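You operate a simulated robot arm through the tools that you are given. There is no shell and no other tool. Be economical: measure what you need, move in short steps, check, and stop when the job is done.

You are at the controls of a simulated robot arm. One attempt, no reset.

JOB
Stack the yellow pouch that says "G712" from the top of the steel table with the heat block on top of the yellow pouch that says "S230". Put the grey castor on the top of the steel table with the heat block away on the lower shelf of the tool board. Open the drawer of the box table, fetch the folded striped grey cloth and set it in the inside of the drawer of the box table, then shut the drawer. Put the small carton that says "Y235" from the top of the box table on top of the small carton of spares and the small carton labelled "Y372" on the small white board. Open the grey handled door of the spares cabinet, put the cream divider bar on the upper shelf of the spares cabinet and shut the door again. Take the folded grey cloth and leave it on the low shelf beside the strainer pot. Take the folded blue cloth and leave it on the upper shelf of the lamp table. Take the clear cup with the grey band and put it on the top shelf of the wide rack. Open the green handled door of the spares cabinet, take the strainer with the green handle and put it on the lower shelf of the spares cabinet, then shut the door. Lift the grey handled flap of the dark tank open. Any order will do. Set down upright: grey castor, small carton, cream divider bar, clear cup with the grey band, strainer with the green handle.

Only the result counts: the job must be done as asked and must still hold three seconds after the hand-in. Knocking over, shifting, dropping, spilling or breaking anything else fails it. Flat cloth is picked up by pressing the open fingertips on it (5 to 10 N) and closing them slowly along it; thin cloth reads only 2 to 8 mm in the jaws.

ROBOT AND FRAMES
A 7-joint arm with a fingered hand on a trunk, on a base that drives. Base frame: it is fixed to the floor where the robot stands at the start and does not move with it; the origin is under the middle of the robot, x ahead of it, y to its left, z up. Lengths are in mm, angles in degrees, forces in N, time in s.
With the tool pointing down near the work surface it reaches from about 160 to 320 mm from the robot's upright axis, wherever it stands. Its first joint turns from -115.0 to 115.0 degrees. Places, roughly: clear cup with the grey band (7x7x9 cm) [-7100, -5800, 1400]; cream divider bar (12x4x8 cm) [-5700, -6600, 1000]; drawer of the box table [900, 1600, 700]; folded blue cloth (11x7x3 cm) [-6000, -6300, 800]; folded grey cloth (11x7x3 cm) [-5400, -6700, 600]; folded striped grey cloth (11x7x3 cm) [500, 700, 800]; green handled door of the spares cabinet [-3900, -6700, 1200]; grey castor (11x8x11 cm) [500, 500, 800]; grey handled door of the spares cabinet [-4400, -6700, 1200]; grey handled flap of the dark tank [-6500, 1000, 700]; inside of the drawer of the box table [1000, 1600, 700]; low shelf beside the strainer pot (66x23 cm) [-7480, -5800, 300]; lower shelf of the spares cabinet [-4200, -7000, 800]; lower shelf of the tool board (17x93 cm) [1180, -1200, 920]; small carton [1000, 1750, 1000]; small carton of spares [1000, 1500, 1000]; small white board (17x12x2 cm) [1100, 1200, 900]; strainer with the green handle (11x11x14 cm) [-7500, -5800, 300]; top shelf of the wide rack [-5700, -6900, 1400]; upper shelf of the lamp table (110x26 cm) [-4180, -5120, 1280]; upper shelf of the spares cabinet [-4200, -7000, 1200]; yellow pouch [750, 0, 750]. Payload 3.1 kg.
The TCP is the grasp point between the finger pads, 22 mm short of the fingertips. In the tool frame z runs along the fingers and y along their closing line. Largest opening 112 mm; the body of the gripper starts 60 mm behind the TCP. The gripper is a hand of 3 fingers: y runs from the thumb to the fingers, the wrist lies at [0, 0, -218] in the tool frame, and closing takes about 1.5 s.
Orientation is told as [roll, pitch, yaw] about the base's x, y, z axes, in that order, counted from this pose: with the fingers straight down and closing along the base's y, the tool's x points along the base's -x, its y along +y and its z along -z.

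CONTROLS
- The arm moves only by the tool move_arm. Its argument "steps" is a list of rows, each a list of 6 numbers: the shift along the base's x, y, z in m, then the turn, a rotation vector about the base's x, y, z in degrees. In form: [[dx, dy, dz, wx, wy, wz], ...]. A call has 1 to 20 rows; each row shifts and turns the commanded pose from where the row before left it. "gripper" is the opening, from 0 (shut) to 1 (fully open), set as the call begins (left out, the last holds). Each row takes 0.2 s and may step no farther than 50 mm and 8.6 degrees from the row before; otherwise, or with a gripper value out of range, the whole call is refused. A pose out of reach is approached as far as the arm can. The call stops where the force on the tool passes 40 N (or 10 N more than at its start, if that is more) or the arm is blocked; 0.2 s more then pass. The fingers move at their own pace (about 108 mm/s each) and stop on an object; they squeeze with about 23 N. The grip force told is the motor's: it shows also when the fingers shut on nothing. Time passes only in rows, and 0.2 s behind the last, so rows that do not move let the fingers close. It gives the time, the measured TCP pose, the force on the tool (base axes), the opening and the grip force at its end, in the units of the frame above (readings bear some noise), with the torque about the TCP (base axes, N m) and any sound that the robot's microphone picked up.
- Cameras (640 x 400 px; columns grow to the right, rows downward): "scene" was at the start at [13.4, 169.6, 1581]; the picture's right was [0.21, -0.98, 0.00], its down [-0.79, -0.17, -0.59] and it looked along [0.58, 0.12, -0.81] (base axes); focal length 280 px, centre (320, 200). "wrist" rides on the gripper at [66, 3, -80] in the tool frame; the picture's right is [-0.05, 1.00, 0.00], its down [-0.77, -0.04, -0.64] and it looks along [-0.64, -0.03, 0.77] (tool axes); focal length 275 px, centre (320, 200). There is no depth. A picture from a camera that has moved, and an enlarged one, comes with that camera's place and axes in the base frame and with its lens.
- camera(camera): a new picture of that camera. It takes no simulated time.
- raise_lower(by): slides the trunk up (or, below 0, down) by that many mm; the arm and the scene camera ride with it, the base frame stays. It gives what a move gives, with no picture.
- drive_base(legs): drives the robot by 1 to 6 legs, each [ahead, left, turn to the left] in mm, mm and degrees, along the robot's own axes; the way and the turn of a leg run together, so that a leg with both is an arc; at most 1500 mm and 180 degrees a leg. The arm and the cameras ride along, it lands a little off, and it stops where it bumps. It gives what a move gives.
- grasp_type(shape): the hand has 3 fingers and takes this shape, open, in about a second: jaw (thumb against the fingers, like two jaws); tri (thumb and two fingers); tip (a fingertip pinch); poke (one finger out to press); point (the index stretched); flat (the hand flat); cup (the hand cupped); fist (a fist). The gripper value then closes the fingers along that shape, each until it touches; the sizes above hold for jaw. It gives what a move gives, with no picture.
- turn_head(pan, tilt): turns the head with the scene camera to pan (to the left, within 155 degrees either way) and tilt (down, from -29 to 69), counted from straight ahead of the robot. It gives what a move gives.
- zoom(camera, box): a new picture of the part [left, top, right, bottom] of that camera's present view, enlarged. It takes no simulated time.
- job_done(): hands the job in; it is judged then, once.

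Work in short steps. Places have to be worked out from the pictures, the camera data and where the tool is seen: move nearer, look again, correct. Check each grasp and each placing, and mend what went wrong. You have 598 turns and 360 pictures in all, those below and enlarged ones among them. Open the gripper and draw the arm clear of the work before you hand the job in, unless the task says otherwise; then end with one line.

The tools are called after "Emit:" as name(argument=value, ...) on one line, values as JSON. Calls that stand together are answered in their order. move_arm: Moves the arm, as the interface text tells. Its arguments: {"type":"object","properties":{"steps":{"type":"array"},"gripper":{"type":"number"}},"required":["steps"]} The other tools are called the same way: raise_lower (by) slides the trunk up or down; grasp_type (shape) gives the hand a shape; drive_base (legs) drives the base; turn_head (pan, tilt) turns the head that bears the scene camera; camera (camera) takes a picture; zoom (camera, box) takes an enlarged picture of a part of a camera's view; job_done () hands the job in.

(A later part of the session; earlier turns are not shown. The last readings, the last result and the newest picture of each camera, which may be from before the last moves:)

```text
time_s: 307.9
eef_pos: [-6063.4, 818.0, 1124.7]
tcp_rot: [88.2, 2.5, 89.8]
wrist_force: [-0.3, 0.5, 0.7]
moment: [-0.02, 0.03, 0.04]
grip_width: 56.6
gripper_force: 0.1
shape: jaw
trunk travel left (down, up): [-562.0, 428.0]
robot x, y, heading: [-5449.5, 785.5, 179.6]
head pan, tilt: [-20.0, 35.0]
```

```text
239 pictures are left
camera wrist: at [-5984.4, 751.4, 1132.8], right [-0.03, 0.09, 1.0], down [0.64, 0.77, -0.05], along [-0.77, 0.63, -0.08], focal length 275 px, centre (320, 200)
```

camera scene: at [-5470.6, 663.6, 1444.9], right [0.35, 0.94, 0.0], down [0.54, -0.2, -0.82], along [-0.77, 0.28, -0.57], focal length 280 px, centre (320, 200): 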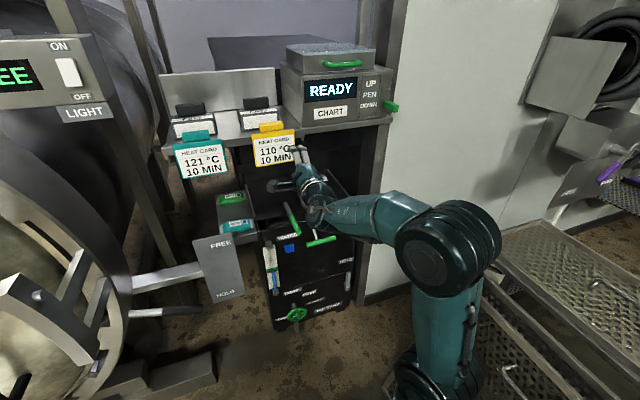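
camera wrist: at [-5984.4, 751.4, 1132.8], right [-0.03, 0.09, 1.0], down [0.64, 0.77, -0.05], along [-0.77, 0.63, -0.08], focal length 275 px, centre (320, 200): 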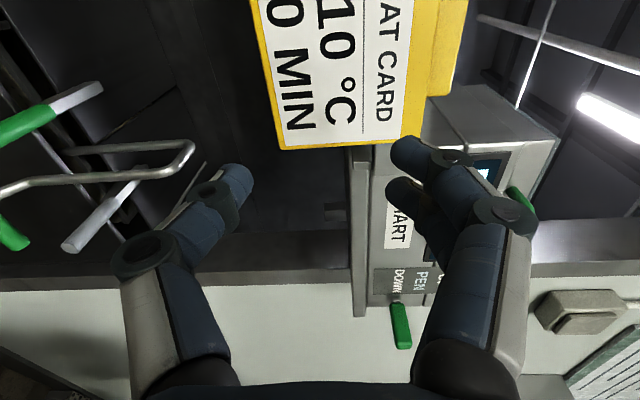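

Tip reconfirmed at (−6224,1005,760). Lower the trunk 362 mm and align y.

Emit:
raise_lower(by=-362)

Emit:
move_arm(steps=[[0, 0.04, 0, 0, 0, 0], [0, 0.04, 0, 0, 0, 0], [0, 0.04, 0, 0, 0, 0], [0, 0.04, 0, 0, 0, 0], [0, 0.03, 0, 0, 0, 0]])

Emit:
camera(camera="wrist")

Emit:
camera(camera="scene")

```text
time_s: 311.4
eef_pos: [-6062.3, 817.7, 763.3]
tcp_rot: [88.4, 2.5, 89.8]
wrist_force: [1.2, 0.5, -0.2]
moment: [0.02, -0.02, -0.03]
grip_width: 56.6
gripper_force: 0.0
shape: jaw
trunk travel left (down, up): [-200.0, 790.0]
robot x, y, heading: [-5446.2, 784.7, 179.7]
head pan, tilt: [-20.0, 35.0]
```

```text
time_s: 312.6
eef_pos: [-6059.8, 892.9, 764.6]
tcp_rot: [88.2, 2.5, 89.6]
wrist_force: [0.6, -0.5, 0.3]
moment: [0.0, -0.02, 0.03]
grip_width: 56.3
gripper_force: 0.1
shape: jaw
out of reach, approached as far as the arm can: row 2, 3, 4, 5
trunk travel left (down, up): [-200.0, 790.0]
robot x, y, heading: [-5448.7, 786.1, 179.3]
head pan, tilt: [-20.0, 35.0]
```

```text
238 pictures are left
camera wrist: at [-5981.7, 826.6, 772.9], right [-0.03, 0.09, 1.0], down [0.64, 0.77, -0.05], along [-0.77, 0.64, -0.08], focal length 275 px, centre (320, 200)
```

wrist: 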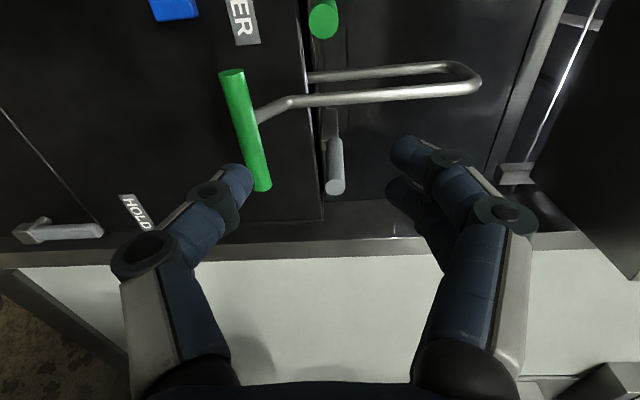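

```text
237 pictures are left
camera scene: at [-5468.8, 663.6, 1082.9], right [0.35, 0.94, 0.0], down [0.54, -0.2, -0.82], along [-0.77, 0.28, -0.57], focal length 280 px, centre (320, 200)
```

scene: 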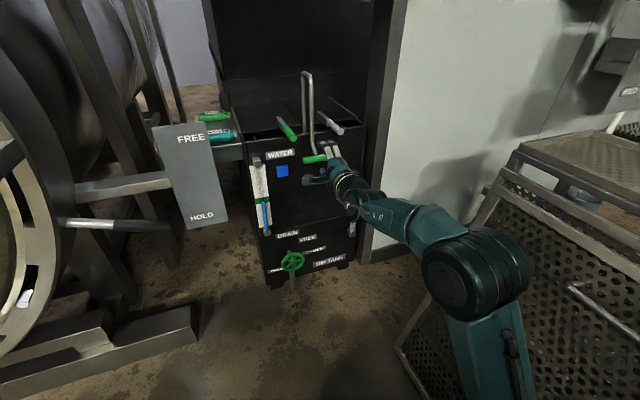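

Out of reach sideways at this bend; extend forward first (still short of the handles), then go right.

Emit:
move_arm(steps=[[-0.03, 0, 0, 0, 0, 0], [-0.03, 0, 0, 0, 0, 0], [-0.03, 0, 0, 0, 0, 0], [0, 0.03, 0, 0, 0, 0], [0, 0.03, 0, 0, 0, 0], [0, 0.03, 0, 0, 0, 0], [0, 0.025, 0, 0, 0, 0]])

Emit:
camera(camera="scene")

```text
time_s: 314.2
eef_pos: [-6154.5, 1010.3, 765.0]
tcp_rot: [88.4, 2.5, 89.8]
wrist_force: [-1.5, -0.7, -1.4]
moment: [0.0, 0.03, 0.0]
grip_width: 56.5
gripper_force: 0.0
shape: jaw
trunk travel left (down, up): [-200.0, 790.0]
robot x, y, heading: [-5447.6, 785.0, 179.6]
head pan, tilt: [-20.0, 35.0]
```

```text
236 pictures are left
camera scene: at [-5468.9, 663.6, 1082.9], right [0.35, 0.94, 0.0], down [0.54, -0.2, -0.82], along [-0.77, 0.28, -0.57], focal length 280 px, centre (320, 200)
```

scene: 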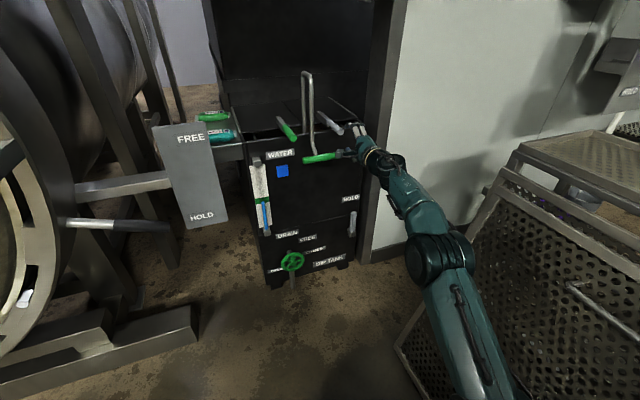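

Emit:
zoom(camera="scene", box=[260, 60, 420, 200])

Emit:
camera(camera="wrist")

```text
2.86 times, centred on (340, 130) of scene
camera zoom: at [-5468.9, 663.6, 1082.9], right [0.35, 0.94, 0.0], down [0.54, -0.2, -0.82], along [-0.77, 0.28, -0.57], focal length 800 px, centre (263, 400)
```

zoom: 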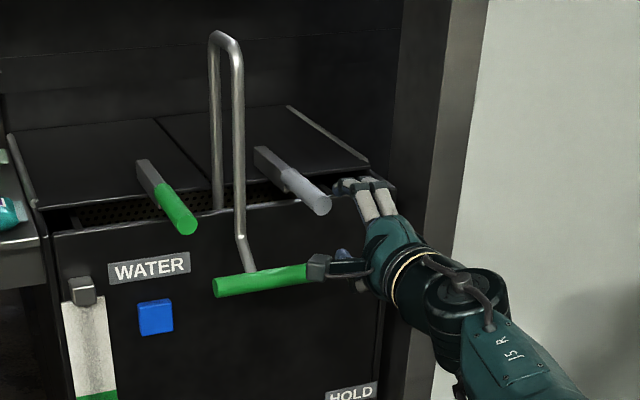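

```text
234 pictures are left
camera wrist: at [-6074.7, 943.2, 773.0], right [-0.03, 0.09, 1.0], down [0.64, 0.77, -0.05], along [-0.77, 0.63, -0.08], focal length 275 px, centre (320, 200)
```

wrist: 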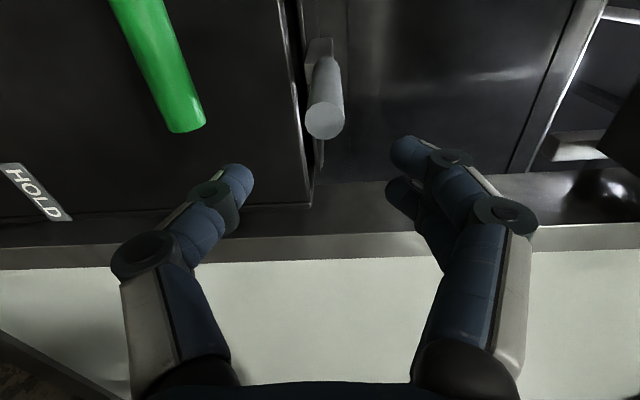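

Handle tip lies ahead at (−6222,1004,766). Advance ~90 mm and close on it.

Emit:
move_arm(steps=[[-0.03, -0.005, 0, 0, 0, 0], [-0.03, 0, 0, 0, 0, 0], [-0.028, 0, 0, 0, 0, 0]])

Emit:
move_arm(steps=[[0, 0, 0, 0, 0, 0], [0, 0, 0, 0, 0, 0], [0, 0, 0, 0, 0, 0], [0, 0, 0, 0, 0, 0], [0, 0, 0, 0, 0, 0]], gripper=0)

Emit:
camera(camera="wrist")

```text
time_s: 315.0
eef_pos: [-6240.8, 1004.1, 762.8]
tcp_rot: [88.3, 2.5, 89.9]
wrist_force: [0.3, 0.9, -0.1]
moment: [-0.03, 0.0, 0.02]
grip_width: 56.5
gripper_force: 0.1
shape: jaw
trunk travel left (down, up): [-200.0, 790.0]
robot x, y, heading: [-5450.3, 787.6, 179.4]
head pan, tilt: [-20.0, 35.0]
```

```text
time_s: 316.2
eef_pos: [-6240.7, 1005.6, 762.8]
tcp_rot: [88.4, 2.5, 89.9]
wrist_force: [-1.4, -1.4, 0.9]
moment: [-0.03, -0.01, 0.03]
grip_width: 12.9
gripper_force: 22.5
shape: jaw
trunk travel left (down, up): [-200.0, 790.0]
robot x, y, heading: [-5444.6, 785.5, 179.9]
head pan, tilt: [-20.0, 35.0]
```

```text
233 pictures are left
camera wrist: at [-6161.3, 936.9, 771.4], right [-0.03, 0.09, 1.0], down [0.64, 0.77, -0.05], along [-0.77, 0.63, -0.08], focal length 275 px, centre (320, 200)
```

wrist: 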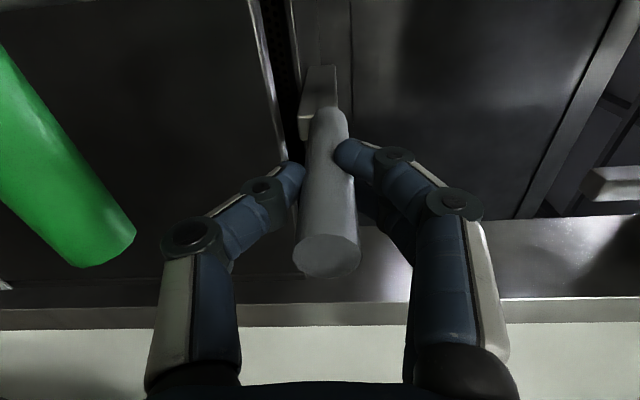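

Gripped the grey handle. Lift along an arc about the rear hinge, first 3 steps, checking forces.

Emit:
move_arm(steps=[[-0.0083, 0, 0.0447, 0, -7, 0], [-0.0137, 0, 0.0435, 0, -7, 0]])

Emit:
camera(camera="wrist")

Emit:
zoom(camera="scene", box=[220, 40, 420, 200])

```text
time_s: 316.8
eef_pos: [-6190.2, 1005.8, 832.3]
tcp_rot: [74.2, 2.5, 89.2]
wrist_force: [0.2, 1.3, -0.4]
moment: [0.01, 0.03, 0.04]
grip_width: 6.6
gripper_force: 22.9
shape: jaw
out of reach, approached as far as the arm can: row 1, 2
trunk travel left (down, up): [-200.0, 790.0]
robot x, y, heading: [-5445.8, 780.4, 179.6]
head pan, tilt: [-20.0, 35.0]
```

```text
232 pictures are left
camera wrist: at [-6114.9, 939.2, 859.7], right [-0.27, 0.09, 0.96], down [0.63, 0.77, 0.11], along [-0.72, 0.64, -0.27], focal length 275 px, centre (320, 200)
```

wrist: 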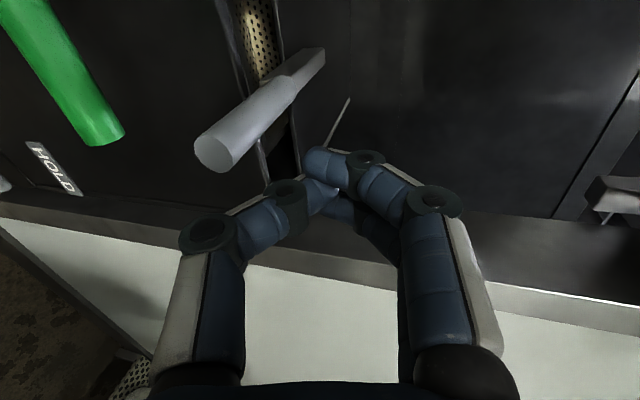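

```text
2.50 times, centred on (320, 120) of scene
camera zoom: at [-5469.7, 665.4, 1083.1], right [0.35, 0.94, 0.0], down [0.54, -0.2, -0.82], along [-0.77, 0.28, -0.57], focal length 700 px, centre (320, 400)
```

zoom: 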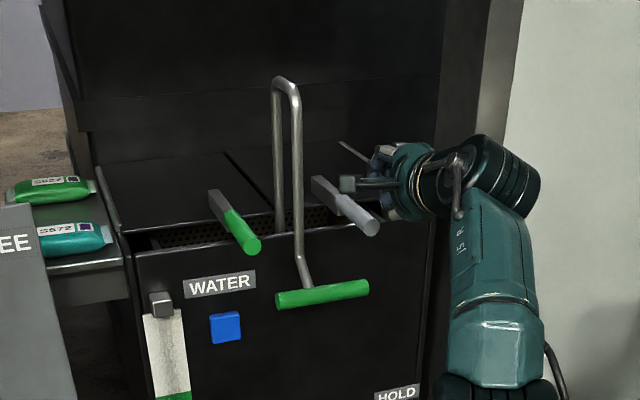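

The hand slipped off (out of reach); the flap is still shut. I back off, and roll the tool so the camera is on top and the thin side vertical, to lift from beneath with closed fingers instead.

Emit:
move_arm(steps=[[0.04, 0, 0, 0, 0, 0], [0.03, 0, 0, 0, 0, 0], [0, 0, -0.01, 0, 7, 0], [0, 0, -0.01, 0, 7, 0], [0, 0, 0, -8.2, 0, 0], [0, 0, 0, -8.2, 0, 0], [0, 0, 0, -8.2, 0, 0], [0, 0, 0, -8.2, 0, 0], [0, 0, 0, -8.2, 0, 0], [0, 0, 0, -8.2, 0, 0], [0, 0, 0, -8.2, 0, 0], [0, 0, 0, -8.2, 0, 0], [0, 0, 0, -8.2, 0, 0], [0, 0, 0, -8.1, 0, 0], [0, 0, 0, -8.1, 0, 0]])

Emit:
camera(camera="scene")

```text
time_s: 320.0
eef_pos: [-6119.4, 1005.0, 814.9]
tcp_rot: [-87.8, 87.2, -86.1]
wrist_force: [0.1, -0.5, 0.8]
moment: [-0.02, -0.01, 0.0]
grip_width: 6.1
gripper_force: 23.1
shape: jaw
trunk travel left (down, up): [-200.0, 790.0]
robot x, y, heading: [-5448.4, 786.6, 179.5]
head pan, tilt: [-20.0, 35.0]
```

```text
230 pictures are left
camera scene: at [-5468.9, 663.6, 1082.9], right [0.35, 0.94, 0.0], down [0.54, -0.2, -0.82], along [-0.77, 0.28, -0.57], focal length 280 px, centre (320, 200)
```

scene: 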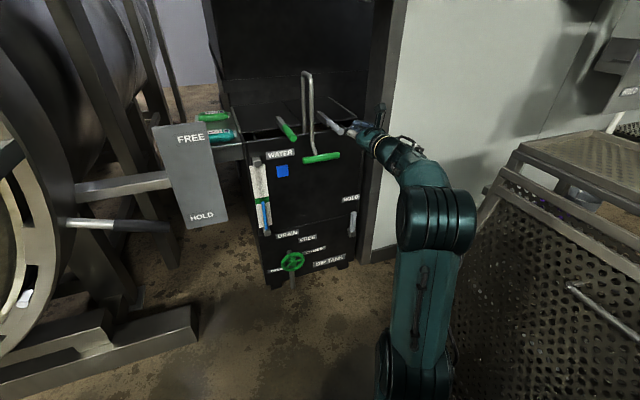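

Good. Drive 60 ahead, lower to z≈738 just in front of the handle tip.

Emit:
drive_base(legs=[[60, 0, 0]])

Emit:
move_arm(steps=[[0.01, 0, -0.04, 0, 0, 0], [0, 0, -0.038, 0, 0, 0]])

Emit:
camera(camera="wrist")

Emit:
zoom(camera="scene", box=[220, 40, 420, 200])

```text
time_s: 321.0
eef_pos: [-6180.6, 1006.0, 814.0]
tcp_rot: [-88.0, 87.4, -86.5]
wrist_force: [0.4, -0.2, -0.3]
moment: [0.0, -0.03, 0.0]
grip_width: 6.5
gripper_force: 23.2
shape: jaw
trunk travel left (down, up): [-200.0, 790.0]
robot x, y, heading: [-5511.0, 786.1, 179.7]
head pan, tilt: [-20.0, 35.0]
```

```text
time_s: 321.6
eef_pos: [-6168.7, 1006.4, 736.0]
tcp_rot: [-89.3, 87.5, -87.6]
wrist_force: [0.0, 0.5, 0.5]
moment: [0.0, -0.01, 0.0]
grip_width: 6.2
gripper_force: 23.1
shape: jaw
trunk travel left (down, up): [-200.0, 790.0]
robot x, y, heading: [-5505.6, 785.2, 179.4]
head pan, tilt: [-20.0, 35.0]
```

```text
229 pictures are left
camera wrist: at [-6088.8, 1014.1, 802.0], right [-0.03, 1.0, -0.09], down [0.64, -0.05, -0.77], along [-0.77, -0.08, -0.63], focal length 275 px, centre (320, 200)
```

wrist: 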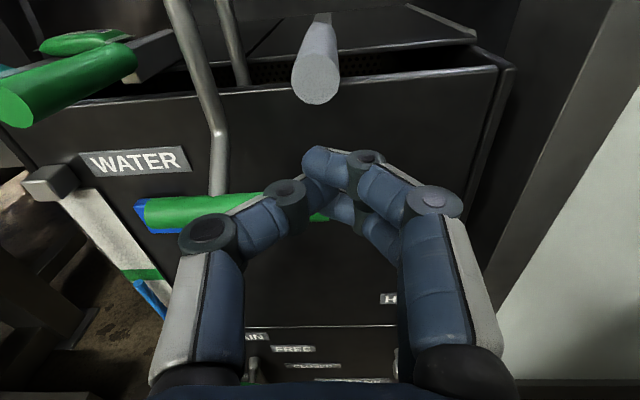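

```text
2.50 times, centred on (320, 120) of scene
camera zoom: at [-5529.8, 664.0, 1082.9], right [0.35, 0.94, 0.0], down [0.54, -0.2, -0.82], along [-0.77, 0.28, -0.57], focal length 700 px, centre (320, 400)
```

zoom: 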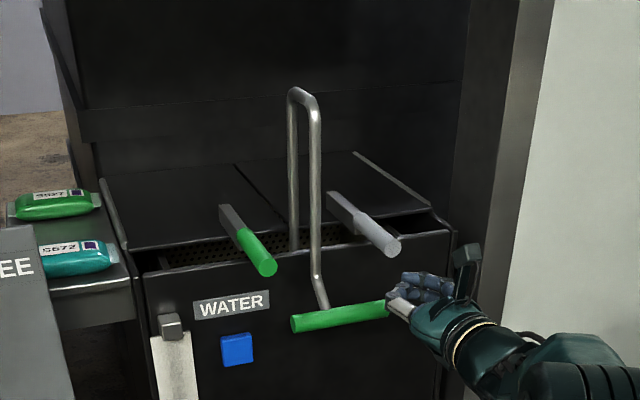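

Fingers are below the rod, above the T-lever. Advance 100 mm, then lift with the trunk 60 mm.

Emit:
move_arm(steps=[[-0.035, 0, 0, 0, 0, 0], [-0.035, 0, 0, 0, 0, 0], [-0.03, 0, 0, 0, 0, 0]])

Emit:
raise_lower(by=60)

Emit:
camera(camera="wrist")

Emit:
zoom(camera="scene", box=[220, 40, 420, 200])

```text
time_s: 322.4
eef_pos: [-6271.9, 1007.0, 735.9]
tcp_rot: [-87.8, 87.4, -86.2]
wrist_force: [0.0, 0.7, 0.3]
moment: [-0.01, -0.02, -0.01]
grip_width: 6.1
gripper_force: 23.1
shape: jaw
trunk travel left (down, up): [-200.0, 790.0]
robot x, y, heading: [-5510.3, 785.5, 179.7]
head pan, tilt: [-20.0, 35.0]
```

```text
time_s: 323.4
eef_pos: [-6272.2, 1010.6, 795.6]
tcp_rot: [-84.6, 87.2, -83.3]
wrist_force: [3.3, 9.2, -13.6]
moment: [-0.31, -0.05, -0.11]
grip_width: 6.8
gripper_force: 23.8
shape: jaw
trunk travel left (down, up): [-260.0, 730.0]
robot x, y, heading: [-5509.7, 790.2, 179.5]
head pan, tilt: [-20.0, 35.0]
```

```text
227 pictures are left
camera wrist: at [-6192.5, 1017.7, 860.5], right [-0.02, 1.0, -0.09], down [0.64, -0.06, -0.77], along [-0.77, -0.08, -0.64], focal length 275 px, centre (320, 200)
```

wrist: 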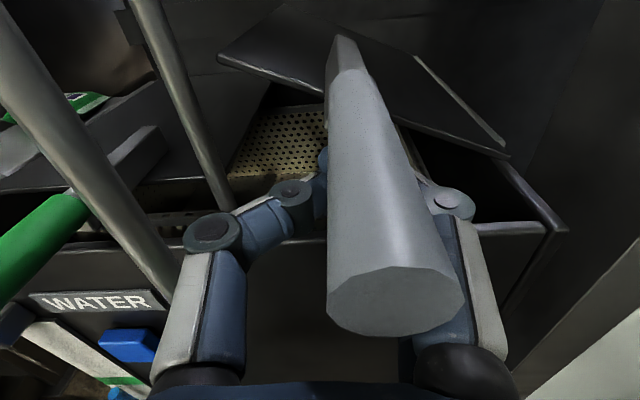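

```text
2.50 times, centred on (320, 120) of scene
camera zoom: at [-5531.8, 666.2, 1143.1], right [0.35, 0.94, 0.0], down [0.54, -0.2, -0.82], along [-0.77, 0.28, -0.58], focal length 700 px, centre (320, 400)
```

zoom: 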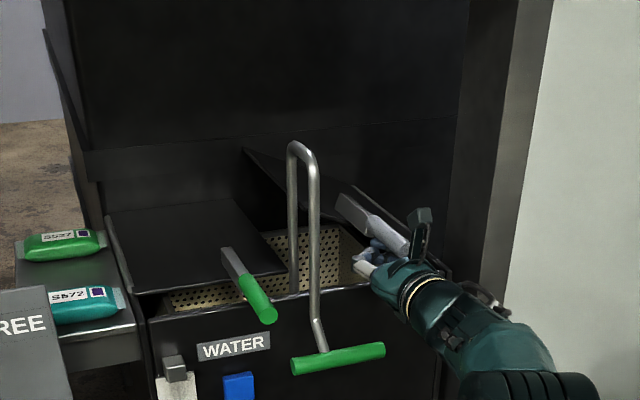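

The flap is actually hinged along its right side (axis along x at y≈1150). I now follow that arc: up and to the right.

Emit:
move_arm(steps=[[0, 0.01, 0.02, 0, 0, 0], [0, 0.015, 0.015, 0, 0, 0], [0, 0.015, 0.01, 0, 0, 0]])

Emit:
camera(camera="wrist")

```text
time_s: 324.2
eef_pos: [-6274.2, 1050.2, 837.8]
tcp_rot: [-80.6, 87.1, -78.9]
wrist_force: [10.9, 7.2, -26.7]
moment: [-0.68, 0.44, -0.27]
grip_width: 6.9
gripper_force: 22.8
shape: jaw
trunk travel left (down, up): [-260.0, 730.0]
robot x, y, heading: [-5508.3, 783.8, 179.7]
head pan, tilt: [-20.0, 35.0]
```

```text
225 pictures are left
camera wrist: at [-6194.3, 1057.6, 903.7], right [-0.03, 0.99, -0.1], down [0.64, -0.06, -0.76], along [-0.76, -0.08, -0.64], focal length 275 px, centre (320, 200)
```

wrist: 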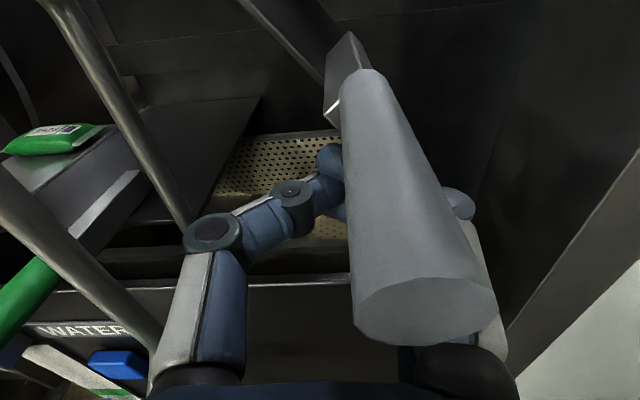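

Emit:
move_arm(steps=[[0, 0.012, 0.012, 0, 0, 0], [0, 0.014, 0.01, 0, 0, 0], [0, 0.016, 0.006, 0, 0, 0]])

Emit:
camera(camera="wrist")

Emit:
camera(camera="scene")

```text
time_s: 325.0
eef_pos: [-6266.1, 1057.3, 842.4]
tcp_rot: [-76.9, 87.2, -74.9]
wrist_force: [-18.8, 3.2, -24.5]
moment: [-0.63, -0.2, 0.47]
grip_width: 6.0
gripper_force: 23.1
shape: jaw
out of reach, approached as far as the arm can: row 1, 2, 3
trunk travel left (down, up): [-260.0, 730.0]
robot x, y, heading: [-5505.7, 785.7, 179.7]
head pan, tilt: [-20.0, 35.0]
```

```text
224 pictures are left
camera wrist: at [-6187.5, 1065.5, 908.4], right [-0.03, 0.99, -0.09], down [0.65, -0.05, -0.76], along [-0.76, -0.09, -0.64], focal length 275 px, centre (320, 200)
```

wrist: 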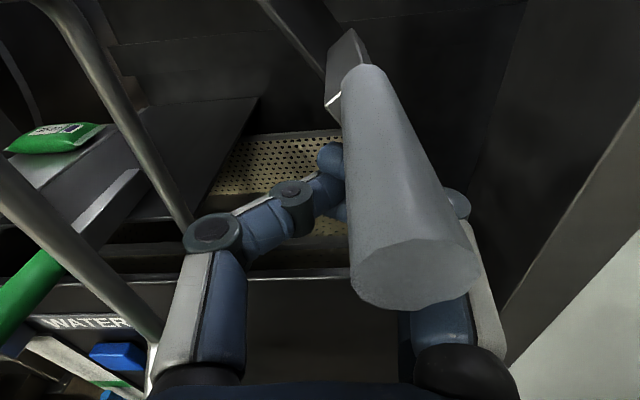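

```text
223 pictures are left
camera scene: at [-5537.5, 666.3, 1143.1], right [0.35, 0.94, 0.0], down [0.54, -0.2, -0.81], along [-0.76, 0.28, -0.58], focal length 280 px, centre (320, 200)
```

scene: 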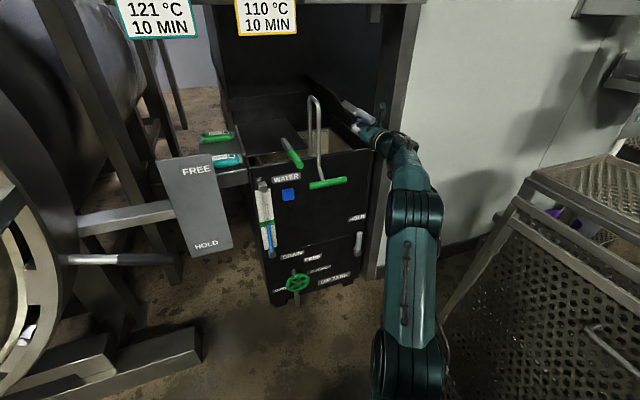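

Use the base and trunk: drive right 25, raise 15, repeat.

Emit:
drive_base(legs=[[10, -25, 0]])

Emit:
raise_lower(by=18)

Emit:
camera(camera="wrist")

```text
time_s: 325.8
eef_pos: [-6269.2, 1084.3, 851.1]
tcp_rot: [-90.1, 87.5, -88.4]
wrist_force: [-0.6, -2.0, -3.6]
moment: [-0.04, -0.05, 0.0]
grip_width: 6.0
gripper_force: 23.0
shape: jaw
trunk travel left (down, up): [-260.0, 730.0]
robot x, y, heading: [-5517.3, 807.5, 179.8]
head pan, tilt: [-20.0, 35.0]
```

```text
time_s: 326.3
eef_pos: [-6269.7, 1091.3, 852.4]
tcp_rot: [-66.5, 86.7, -65.4]
wrist_force: [-0.2, 2.1, -14.7]
moment: [-0.35, 0.11, 0.21]
grip_width: 5.9
gripper_force: 22.6
shape: jaw
trunk travel left (down, up): [-276.0, 714.0]
robot x, y, heading: [-5516.6, 809.7, 179.6]
head pan, tilt: [-20.0, 35.0]
stopped: the force on the tool passed its limit at 46 N (the readings are from after the stop); the commanded pose is now the measured one
```

```text
222 pictures are left
camera wrist: at [-6192.4, 1098.3, 920.5], right [-0.02, 0.99, -0.1], down [0.65, -0.06, -0.75], along [-0.76, -0.08, -0.65], focal length 275 px, centre (320, 200)
```

wrist: 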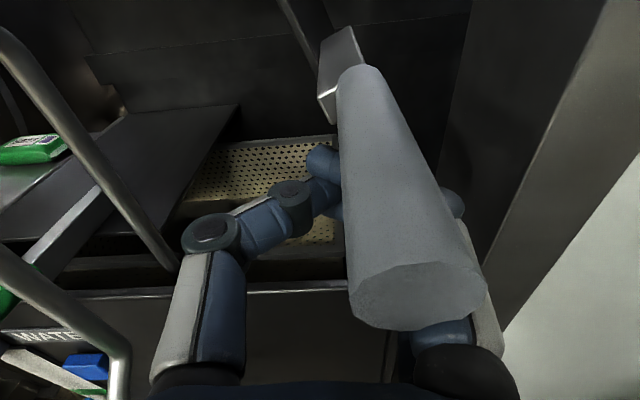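

The flap is ~60° up, but lifting from below now has poor leverage. I shift the hand to the rod's left side to push it sideways.

Emit:
move_arm(steps=[[0, -0.012, 0.004, 0, 0, 0], [0, -0.012, 0.008, 0, 0, 0], [0, -0.008, 0.01, 0, 0, 0]])

Emit:
camera(camera="wrist")

```text
time_s: 326.9
eef_pos: [-6268.8, 1085.1, 852.4]
tcp_rot: [-57.8, 85.8, -57.7]
wrist_force: [-3.3, 4.6, -15.6]
moment: [-0.45, 0.37, 0.43]
grip_width: 6.1
gripper_force: 22.6
shape: jaw
trunk travel left (down, up): [-276.0, 714.0]
robot x, y, heading: [-5519.0, 811.1, 179.4]
head pan, tilt: [-20.0, 35.0]
stopped in row 2: the force on the tool passed its limit at 46 N (the readings are from after the stop); the commanded pose is now the measured one
```

```text
221 pictures are left
camera wrist: at [-6192.2, 1090.8, 919.7], right [0.0, 0.99, -0.11], down [0.66, -0.08, -0.74], along [-0.75, -0.07, -0.66], focal length 275 px, centre (320, 200)
```

wrist: 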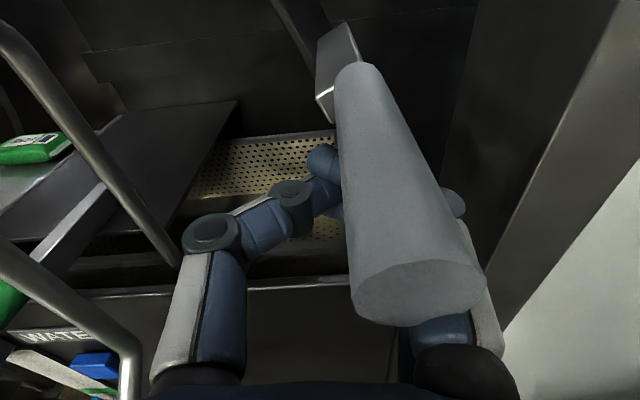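

Lower a little to see if the flap holds its position by itself.

Emit:
move_arm(steps=[[0, 0, -0.006, 0, 0, 0], [0, 0, -0.006, 0, 0, 0], [0, 0, -0.008, 0, 0, 0]])

Emit:
camera(camera="wrist")

```text
time_s: 327.6
eef_pos: [-6266.9, 1080.3, 838.0]
tcp_rot: [-64.4, 86.6, -64.0]
wrist_force: [-0.1, -1.1, 0.7]
moment: [-0.02, -0.02, -0.04]
grip_width: 5.7
gripper_force: 23.1
shape: jaw
trunk travel left (down, up): [-276.0, 714.0]
robot x, y, heading: [-5517.2, 809.8, 179.5]
head pan, tilt: [-20.0, 35.0]
```

```text
220 pictures are left
camera wrist: at [-6188.2, 1087.3, 905.5], right [-0.01, 0.99, -0.1], down [0.66, -0.07, -0.75], along [-0.75, -0.07, -0.65], focal length 275 px, centre (320, 200)
```

wrist: 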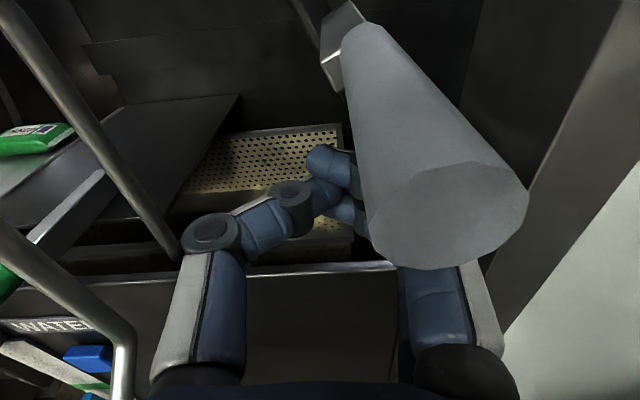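

The flap holds itself. Now move left, rise to rod height, and push it right with the hand's side.

Emit:
move_arm(steps=[[0, -0.03, 0, 0, 0, 0], [0, -0.035, 0, 0, 0, 0], [0, 0, 0.02, 0, 0, 0], [0, 0, 0.02, 0, 0, 0]])

Emit:
camera(camera="wrist")

Emit:
zoom(camera="scene", box=[220, 40, 440, 220])

```text
time_s: 328.6
eef_pos: [-6265.9, 1016.3, 877.4]
tcp_rot: [-63.5, 86.4, -63.1]
wrist_force: [1.1, -0.5, -0.6]
moment: [-0.01, -0.03, -0.02]
grip_width: 5.8
gripper_force: 22.9
shape: jaw
trunk travel left (down, up): [-276.0, 714.0]
robot x, y, heading: [-5517.2, 810.4, 179.5]
head pan, tilt: [-20.0, 35.0]
```

```text
219 pictures are left
camera wrist: at [-6188.7, 1023.0, 945.0], right [-0.01, 0.99, -0.1], down [0.66, -0.07, -0.75], along [-0.75, -0.07, -0.65], focal length 275 px, centre (320, 200)
```

wrist: 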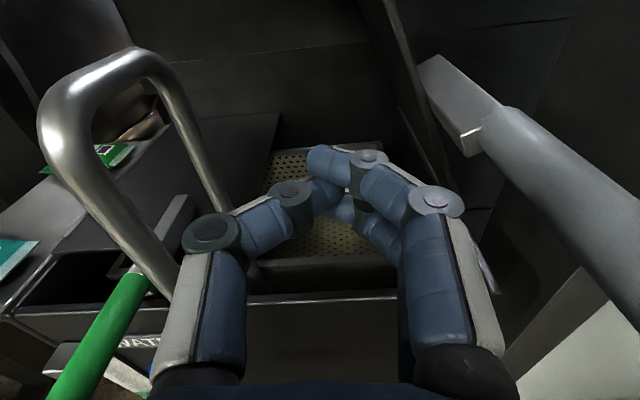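

```text
2.22 times, centred on (330, 130) of scene
camera zoom: at [-5539.7, 689.4, 1158.7], right [0.35, 0.94, 0.0], down [0.54, -0.2, -0.82], along [-0.77, 0.29, -0.57], focal length 622 px, centre (298, 356)
```

zoom: 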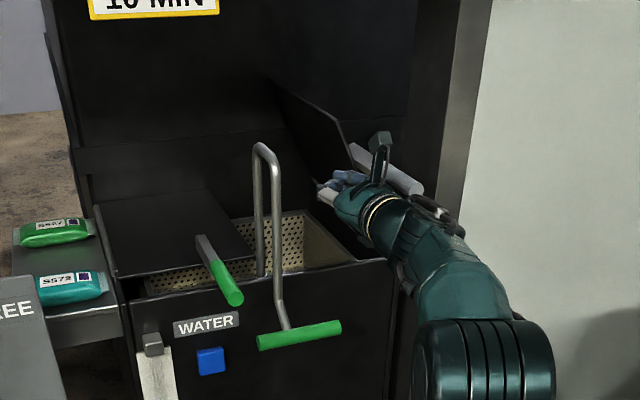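

Push right in steps.

Emit:
move_arm(steps=[[0, 0.03, 0, 0, 0, 0], [0, 0.02, 0, 0, 0, 0], [0, 0.015, 0, 0, 0, 0], [0, 0.015, 0, 0, 0, 0]])

Emit:
camera(camera="wrist")

```text
time_s: 329.6
eef_pos: [-6246.3, 1082.0, 877.3]
tcp_rot: [-64.3, 86.6, -63.9]
wrist_force: [-1.5, -5.2, 4.2]
moment: [0.18, -0.06, -0.05]
grip_width: 5.1
gripper_force: 23.0
shape: jaw
out of reach, approached as far as the arm can: row 2, 3, 4
trunk travel left (down, up): [-276.0, 714.0]
robot x, y, heading: [-5519.0, 810.3, 179.7]
head pan, tilt: [-20.0, 35.0]
```

```text
217 pictures are left
camera wrist: at [-6167.9, 1088.8, 945.6], right [-0.01, 0.99, -0.1], down [0.66, -0.07, -0.75], along [-0.75, -0.07, -0.65], focal length 275 px, centre (320, 200)
```

wrist: 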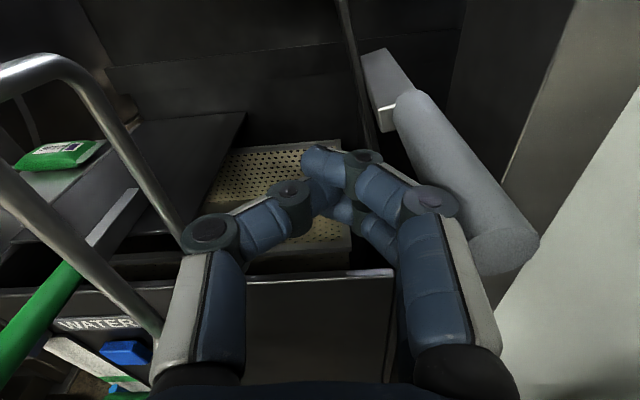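

Contact and moving. Rotate the base right 2° at a time to push further.

Emit:
drive_base(legs=[[0, 0, -2]])

Emit:
camera(camera="wrist")

```text
time_s: 330.4
eef_pos: [-6235.3, 1110.0, 876.1]
tcp_rot: [-63.6, 86.5, -65.2]
wrist_force: [0.7, -1.1, 0.1]
moment: [0.01, -0.02, -0.03]
grip_width: 5.4
gripper_force: 23.2
shape: jaw
trunk travel left (down, up): [-276.0, 714.0]
robot x, y, heading: [-5518.5, 811.4, 177.6]
head pan, tilt: [-20.0, 35.0]
```

```text
216 pictures are left
camera wrist: at [-6157.7, 1113.1, 944.6], right [0.03, 0.99, -0.1], down [0.65, -0.1, -0.75], along [-0.76, -0.04, -0.65], focal length 275 px, centre (320, 200)
```

wrist: 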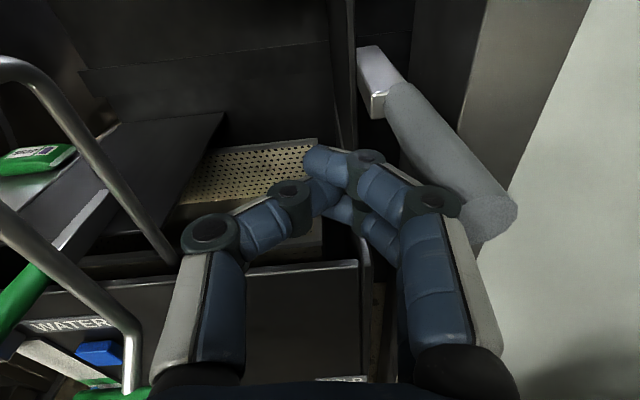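

Flap is about 80° up. One more small push.

Emit:
drive_base(legs=[[0, 0, -1.5]])

Emit:
camera(camera="wrist")

Emit:
zoom(camera="scene", box=[220, 40, 440, 220])

```text
time_s: 331.2
eef_pos: [-6226.5, 1128.7, 877.3]
tcp_rot: [-64.2, 86.4, -67.5]
wrist_force: [1.6, -2.2, 3.9]
moment: [0.1, -0.05, -0.07]
grip_width: 5.2
gripper_force: 22.8
shape: jaw
trunk travel left (down, up): [-276.0, 714.0]
robot x, y, heading: [-5516.8, 812.4, 176.1]
head pan, tilt: [-20.0, 35.0]
```

```text
215 pictures are left
camera wrist: at [-6148.8, 1129.9, 945.3], right [0.06, 0.99, -0.1], down [0.65, -0.11, -0.75], along [-0.76, -0.02, -0.65], focal length 275 px, centre (320, 200)
```

wrist: 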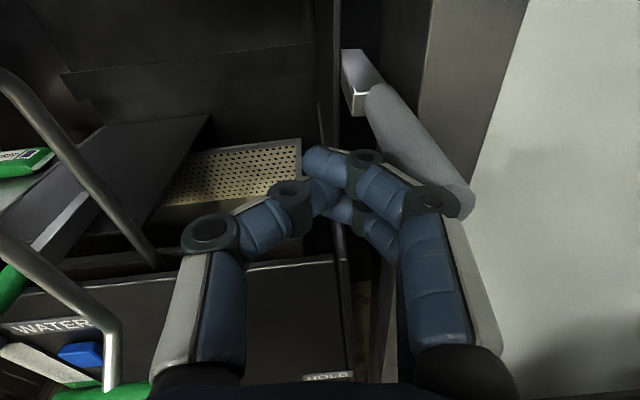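

```text
2.22 times, centred on (330, 130) of scene
camera zoom: at [-5546.5, 690.7, 1158.7], right [0.41, 0.91, 0.0], down [0.52, -0.23, -0.82], along [-0.75, 0.33, -0.57], focal length 622 px, centre (298, 356)
```

zoom: 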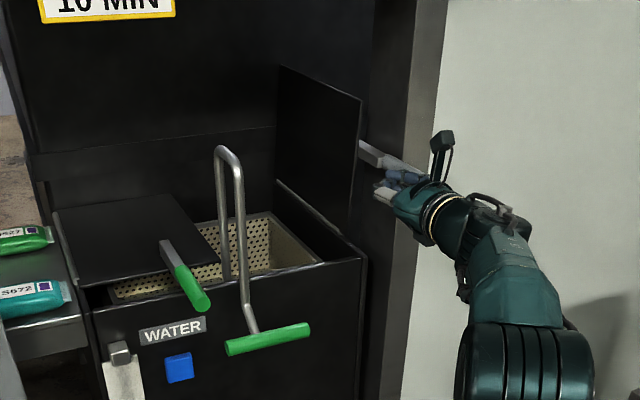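

The flap stands vertical—open. Retreat: left 30, then back.

Emit:
move_arm(steps=[[0, -0.03, 0, 0, 0, 0], [0.04, 0, 0, 0, 0, 0], [0.04, 0, 0, 0, 0, 0], [0.04, -0.02, 0, 0, 0, 0], [0.04, -0.02, 0, 0, 0, 0]])

Emit:
drive_base(legs=[[0, 300, 0]])

Emit:
camera(camera="scene")

```text
time_s: 332.4
eef_pos: [-6067.1, 1060.6, 877.4]
tcp_rot: [-64.0, 86.5, -67.1]
wrist_force: [0.0, 0.9, -0.2]
moment: [0.03, 0.0, -0.01]
grip_width: 5.4
gripper_force: 22.8
shape: jaw
trunk travel left (down, up): [-276.0, 714.0]
robot x, y, heading: [-5518.2, 808.9, 175.9]
head pan, tilt: [-20.0, 35.0]
```

```text
time_s: 334.4
eef_pos: [-6086.9, 769.0, 877.5]
tcp_rot: [-63.9, 86.4, -67.4]
wrist_force: [0.6, 0.5, -0.3]
moment: [-0.03, -0.03, 0.04]
grip_width: 5.4
gripper_force: 23.3
shape: jaw
trunk travel left (down, up): [-276.0, 714.0]
robot x, y, heading: [-5540.4, 514.4, 175.9]
head pan, tilt: [-20.0, 35.0]
```

```text
213 pictures are left
camera scene: at [-5568.6, 396.2, 1158.7], right [0.41, 0.91, 0.0], down [0.52, -0.23, -0.82], along [-0.75, 0.34, -0.57], focal length 280 px, centre (320, 200)
```

scene: 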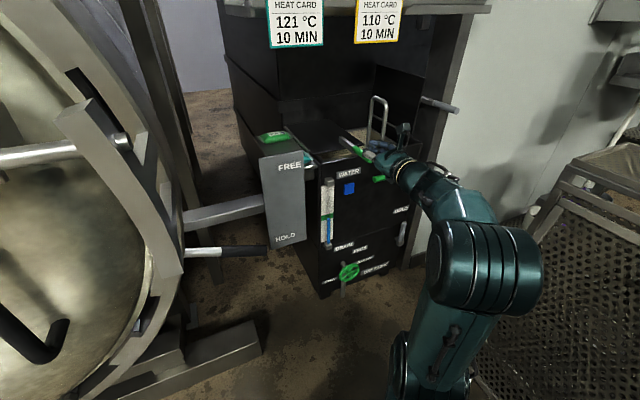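

Flap stays open. Back off with the base and return the tool to vertical.

Emit:
drive_base(legs=[[-350, 0, 0]])

Emit:
raise_lower(by=290)

Emit:
move_arm(steps=[[0.02, -0.01, 0, 8.2, 0, 0], [0.02, -0.01, 0, 8.2, 0, 0], [0.02, -0.01, 0, 8.2, 0, 0], [0.02, -0.01, 0, 8.2, 0, 0], [0, -0.01, 0, 8.2, 0, 0], [0, -0.01, 0, 8.2, 0, 0], [0, -0.01, 0, 8.2, 0, 0], [0, -0.01, 0, 8.2, 0, 0], [0, -0.01, 0, 8.2, 0, 0], [0, 0, 0, 8.1, 0, 0], [0, 0, 0, 8.1, 0, 0]])

Emit:
move_arm(steps=[[0, 0, 0, 8.2, 0, 0], [0, 0, 0, 8.2, 0, 0], [0, 0, 0, 8.2, 0, 0], [0, 0, 0, 8.2, 0, 0], [0, 0, 0, 8.2, 0, 0], [0, 0, 0, 8.2, 0, 0], [0, 0, 0, 8.2, 0, 0], [0, 0, 0, 8.2, 0, 0], [0, 0, 0, 8.2, 0, 0], [0, 0, 0, 8.1, 0, 0], [0, 0, 0, 8.1, 0, 0]])

```text
time_s: 336.7
eef_pos: [-5737.9, 741.4, 877.6]
tcp_rot: [-63.9, 86.5, -67.2]
wrist_force: [0.5, 0.1, 1.4]
moment: [0.01, 0.0, 0.0]
grip_width: 5.5
gripper_force: 23.0
shape: jaw
trunk travel left (down, up): [-276.0, 714.0]
robot x, y, heading: [-5183.3, 491.3, 176.0]
head pan, tilt: [-20.0, 35.0]
```

```text
time_s: 339.6
eef_pos: [-5739.2, 742.1, 1167.4]
tcp_rot: [-63.8, 86.4, -67.1]
wrist_force: [-0.2, -0.1, -1.1]
moment: [-0.02, 0.02, 0.0]
grip_width: 5.4
gripper_force: 23.1
shape: jaw
trunk travel left (down, up): [-566.0, 424.0]
robot x, y, heading: [-5189.3, 490.7, 175.6]
head pan, tilt: [-20.0, 35.0]
```

```text
time_s: 342.0
eef_pos: [-5658.3, 651.9, 1168.1]
tcp_rot: [93.3, 3.2, 88.6]
wrist_force: [1.0, -0.8, -0.3]
moment: [0.03, 0.04, 0.01]
grip_width: 5.3
gripper_force: 22.3
shape: jaw
trunk travel left (down, up): [-566.0, 424.0]
robot x, y, heading: [-5187.7, 492.5, 176.2]
head pan, tilt: [-20.0, 35.0]
```

```text
time_s: 344.4
eef_pos: [-5658.5, 651.0, 1168.1]
tcp_rot: [117.0, -86.5, 66.1]
wrist_force: [0.4, 0.4, -0.1]
moment: [-0.01, 0.01, 0.01]
grip_width: 5.4
gripper_force: 23.0
shape: jaw
trunk travel left (down, up): [-566.0, 424.0]
robot x, y, heading: [-5189.6, 492.1, 175.8]
head pan, tilt: [-20.0, 35.0]
```

Emit:
move_arm(steps=[[0, -0.01, 0, 0, -8.2, 0], [0, -0.01, 0, 0, -8.2, 0], [0, -0.01, 0, 0, -8.2, 0], [0, -0.01, 0, 0, -8.2, 0], [0, -0.01, 0, 0, -8.2, 0], [0, -0.01, 0, 0, -8.2, 0], [0, -0.01, 0, 0, -8.2, 0], [0, -0.01, 0, 0, -8.2, 0], [0.02, -0.01, 0, 0, -8.2, 0], [0.02, -0.01, 0, 0, -8.1, 0], [0.02, -0.01, 0, 0, -8.1, 0]], gripper=0.6)

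Emit:
camera(camera="wrist")

Emit:
turn_head(pan=80, tilt=15)

Emit:
camera(camera="scene")

```text
time_s: 346.8
eef_pos: [-5621.8, 606.8, 1147.9]
tcp_rot: [11.8, -54.8, 174.6]
wrist_force: [0.7, -0.1, 0.2]
moment: [-0.03, 0.0, -0.02]
grip_width: 67.1
gripper_force: 0.0
shape: jaw
out of reach, approached as far as the arm can: row 2, 3, 5, 6, 7, 8, 9, 10, 11
trunk travel left (down, up): [-566.0, 424.0]
robot x, y, heading: [-5191.6, 492.7, 176.0]
head pan, tilt: [-20.0, 35.0]
```

```text
212 pictures are left
camera wrist: at [-5518.5, 610.0, 1138.6], right [0.05, -0.99, 0.16], down [0.07, 0.16, 0.98], along [-1.0, -0.04, 0.08], focal length 275 px, centre (320, 200)
```

wrist: 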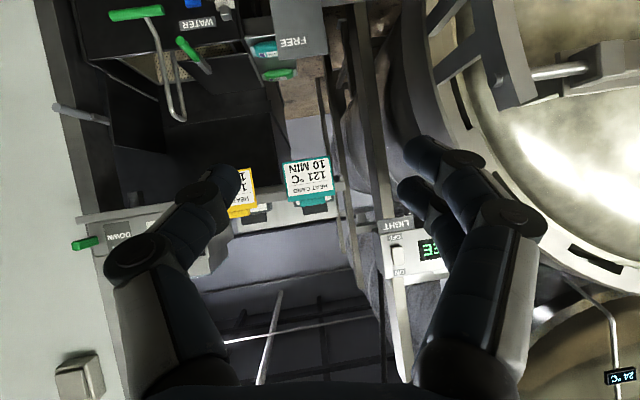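

```text
time_s: 348.6
eef_pos: [-5621.9, 606.7, 1146.8]
tcp_rot: [12.0, -54.7, 174.5]
wrist_force: [0.3, 0.2, -0.1]
moment: [0.04, 0.01, 0.01]
grip_width: 67.0
gripper_force: 0.1
shape: jaw
trunk travel left (down, up): [-566.0, 424.0]
robot x, y, heading: [-5188.0, 488.5, 175.7]
head pan, tilt: [80.0, 15.0]
```

```text
211 pictures are left
camera scene: at [-5160.8, 244.3, 1480.7], right [-0.97, 0.24, 0.0], down [0.06, 0.25, -0.97], along [-0.24, -0.94, -0.26], focal length 280 px, centre (320, 200)
```

scene: 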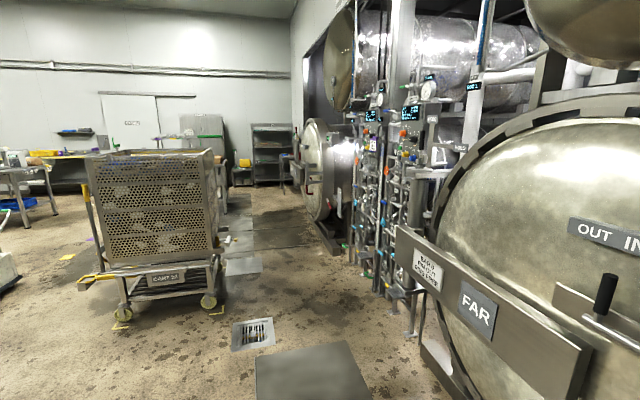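

Emit:
move_arm(steps=[[0, -0.03, -0.03, 0, 0, 0], [0, -0.03, -0.03, 0, 0, 0], [0, -0.03, -0.03, 0, 0, 0], [0, -0.03, 0, 0, 0, 0], [0, 0, 0, 0, -8, 0], [0, 0, 0, 0, -8, 0], [0, 0, 0, 0, -8, 0], [0, 0, 0, 0, -8, 0]])

```text
time_s: 350.4
eef_pos: [-5594.3, 564.6, 1026.7]
tcp_rot: [13.9, -38.5, 175.6]
wrist_force: [-0.7, -0.1, 0.2]
moment: [0.03, -0.01, 0.0]
grip_width: 66.9
gripper_force: 0.1
shape: jaw
out of reach, approached as far as the arm can: row 1, 2, 3, 4, 5, 7, 8
trunk travel left (down, up): [-566.0, 424.0]
robot x, y, heading: [-5190.2, 489.1, 175.8]
head pan, tilt: [80.0, 15.0]
```

Emit:
move_arm(steps=[[-0.04, 0, 0.02, 0, 0, 0], [-0.04, 0, 0.02, 0, 0, 0], [-0.04, 0, 0.02, 0, 0, 0], [0, 0, 0, 0, -8, 0], [0, 0, 0, 0, -8, 0], [0, 0, 0, 0, -8, 0], [0, 0, 0, 0, -8, 0]])

Emit:
camera(camera="wrist")

```text
time_s: 352.0
eef_pos: [-5689.5, 566.0, 1074.4]
tcp_rot: [12.0, -14.5, 176.5]
wrist_force: [1.2, 0.5, 0.4]
moment: [0.0, 0.0, 0.0]
grip_width: 67.1
gripper_force: 0.1
shape: jaw
out of reach, approached as far as the arm can: row 1, 7
trunk travel left (down, up): [-566.0, 424.0]
robot x, y, heading: [-5189.6, 488.9, 175.6]
head pan, tilt: [80.0, 15.0]
```

```text
210 pictures are left
camera wrist: at [-5605.5, 574.0, 1134.4], right [-0.05, -0.98, 0.21], down [-0.58, 0.2, 0.79], along [-0.81, -0.08, -0.58], focal length 275 px, centre (320, 200)
```

wrist: 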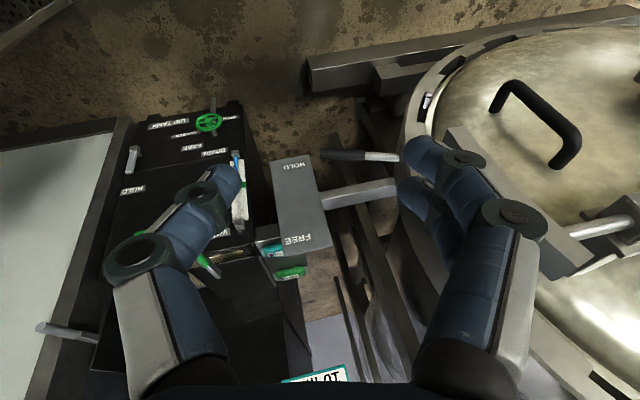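

Emit:
move_arm(steps=[[0, 0, 0.01, 6, 0, 0], [0, 0, 0.01, 6, 0, 0], [0, 0, 0.01, 0, -7, 0], [0, 0, 0.01, 0, -7, 0]])

```text
time_s: 353.0
eef_pos: [-5705.6, 565.5, 1096.0]
tcp_rot: [13.7, -5.1, 176.4]
wrist_force: [-0.7, 0.4, 0.6]
moment: [-0.02, 0.01, -0.01]
grip_width: 67.1
gripper_force: 0.0
shape: jaw
out of reach, approached as far as the arm can: row 1, 2, 3
trunk travel left (down, up): [-566.0, 424.0]
robot x, y, heading: [-5187.8, 494.4, 175.9]
head pan, tilt: [80.0, 15.0]
```

Emit:
move_arm(steps=[[0, -0.04, 0.02, 0, 0, 0], [0, -0.04, 0.02, 0, 0, 0], [0, -0.04, 0.02, 0, 0, 0], [0, -0.04, 0.02, 0, 0, 0], [0, 0, 0, 4, 0, 0], [0, 0, 0, 4, 0, 0], [0, 0, 0, 5, 0, 0]])

Emit:
turn_head(pan=0, tilt=45)

Emit:
camera(camera="scene")

```text
time_s: 354.6
eef_pos: [-5680.8, 410.2, 1130.5]
tcp_rot: [14.2, -5.1, 176.5]
wrist_force: [0.1, -0.2, 0.8]
moment: [-0.04, 0.04, 0.01]
grip_width: 67.0
gripper_force: 0.1
shape: jaw
out of reach, approached as far as the arm can: row 1, 2, 3, 4, 5, 6, 7
trunk travel left (down, up): [-566.0, 424.0]
robot x, y, heading: [-5190.4, 488.8, 176.2]
head pan, tilt: [80.0, 15.0]
```

```text
time_s: 356.1
eef_pos: [-5681.0, 410.2, 1132.6]
tcp_rot: [14.1, -5.1, 176.5]
wrist_force: [-0.6, 0.2, -0.2]
moment: [-0.01, 0.03, 0.04]
grip_width: 67.2
gripper_force: 0.1
shape: jaw
trunk travel left (down, up): [-566.0, 424.0]
robot x, y, heading: [-5188.8, 489.2, 176.1]
head pan, tilt: [0.0, 45.0]
```

```text
209 pictures are left
camera scene: at [-5219.3, 340.4, 1433.9], right [0.07, 1.0, 0.0], down [0.71, -0.05, -0.71], along [-0.71, 0.05, -0.71], focal length 280 px, centre (320, 200)
```

scene: 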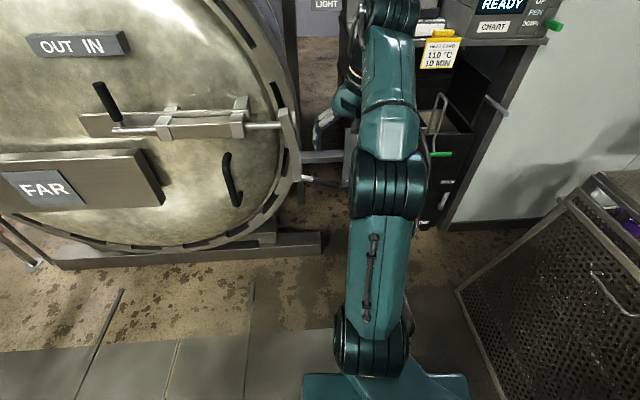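

The hand is simply too high for the trunk; lower it and straighten the tool.

Emit:
move_arm(steps=[[0.03, 0, -0.04, 0, 0, 0], [0.03, 0, -0.04, 0, 0, 0], [0.03, 0, -0.03, 0, 0, 0], [0.03, 0, 0, 7, 0, 0], [0.03, 0, 0, 7, 0, 0], [0.03, 0, 0, 0, -5, 0]])

Emit:
camera(camera="scene")

```text
time_s: 357.5
eef_pos: [-5584.0, 410.2, 1040.0]
tcp_rot: [14.8, -0.5, 176.4]
wrist_force: [0.2, -0.1, -0.3]
moment: [0.01, 0.02, 0.0]
grip_width: 66.9
gripper_force: 0.1
shape: jaw
out of reach, approached as far as the arm can: row 3, 4, 5, 6
trunk travel left (down, up): [-566.0, 424.0]
robot x, y, heading: [-5188.5, 489.6, 176.0]
head pan, tilt: [0.0, 45.0]
```

```text
208 pictures are left
camera scene: at [-5217.9, 340.3, 1433.9], right [0.07, 1.0, 0.0], down [0.7, -0.05, -0.71], along [-0.71, 0.05, -0.71], focal length 280 px, centre (320, 200)
```

scene: 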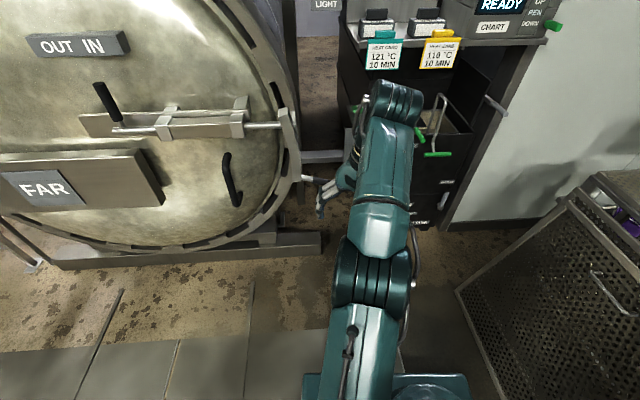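

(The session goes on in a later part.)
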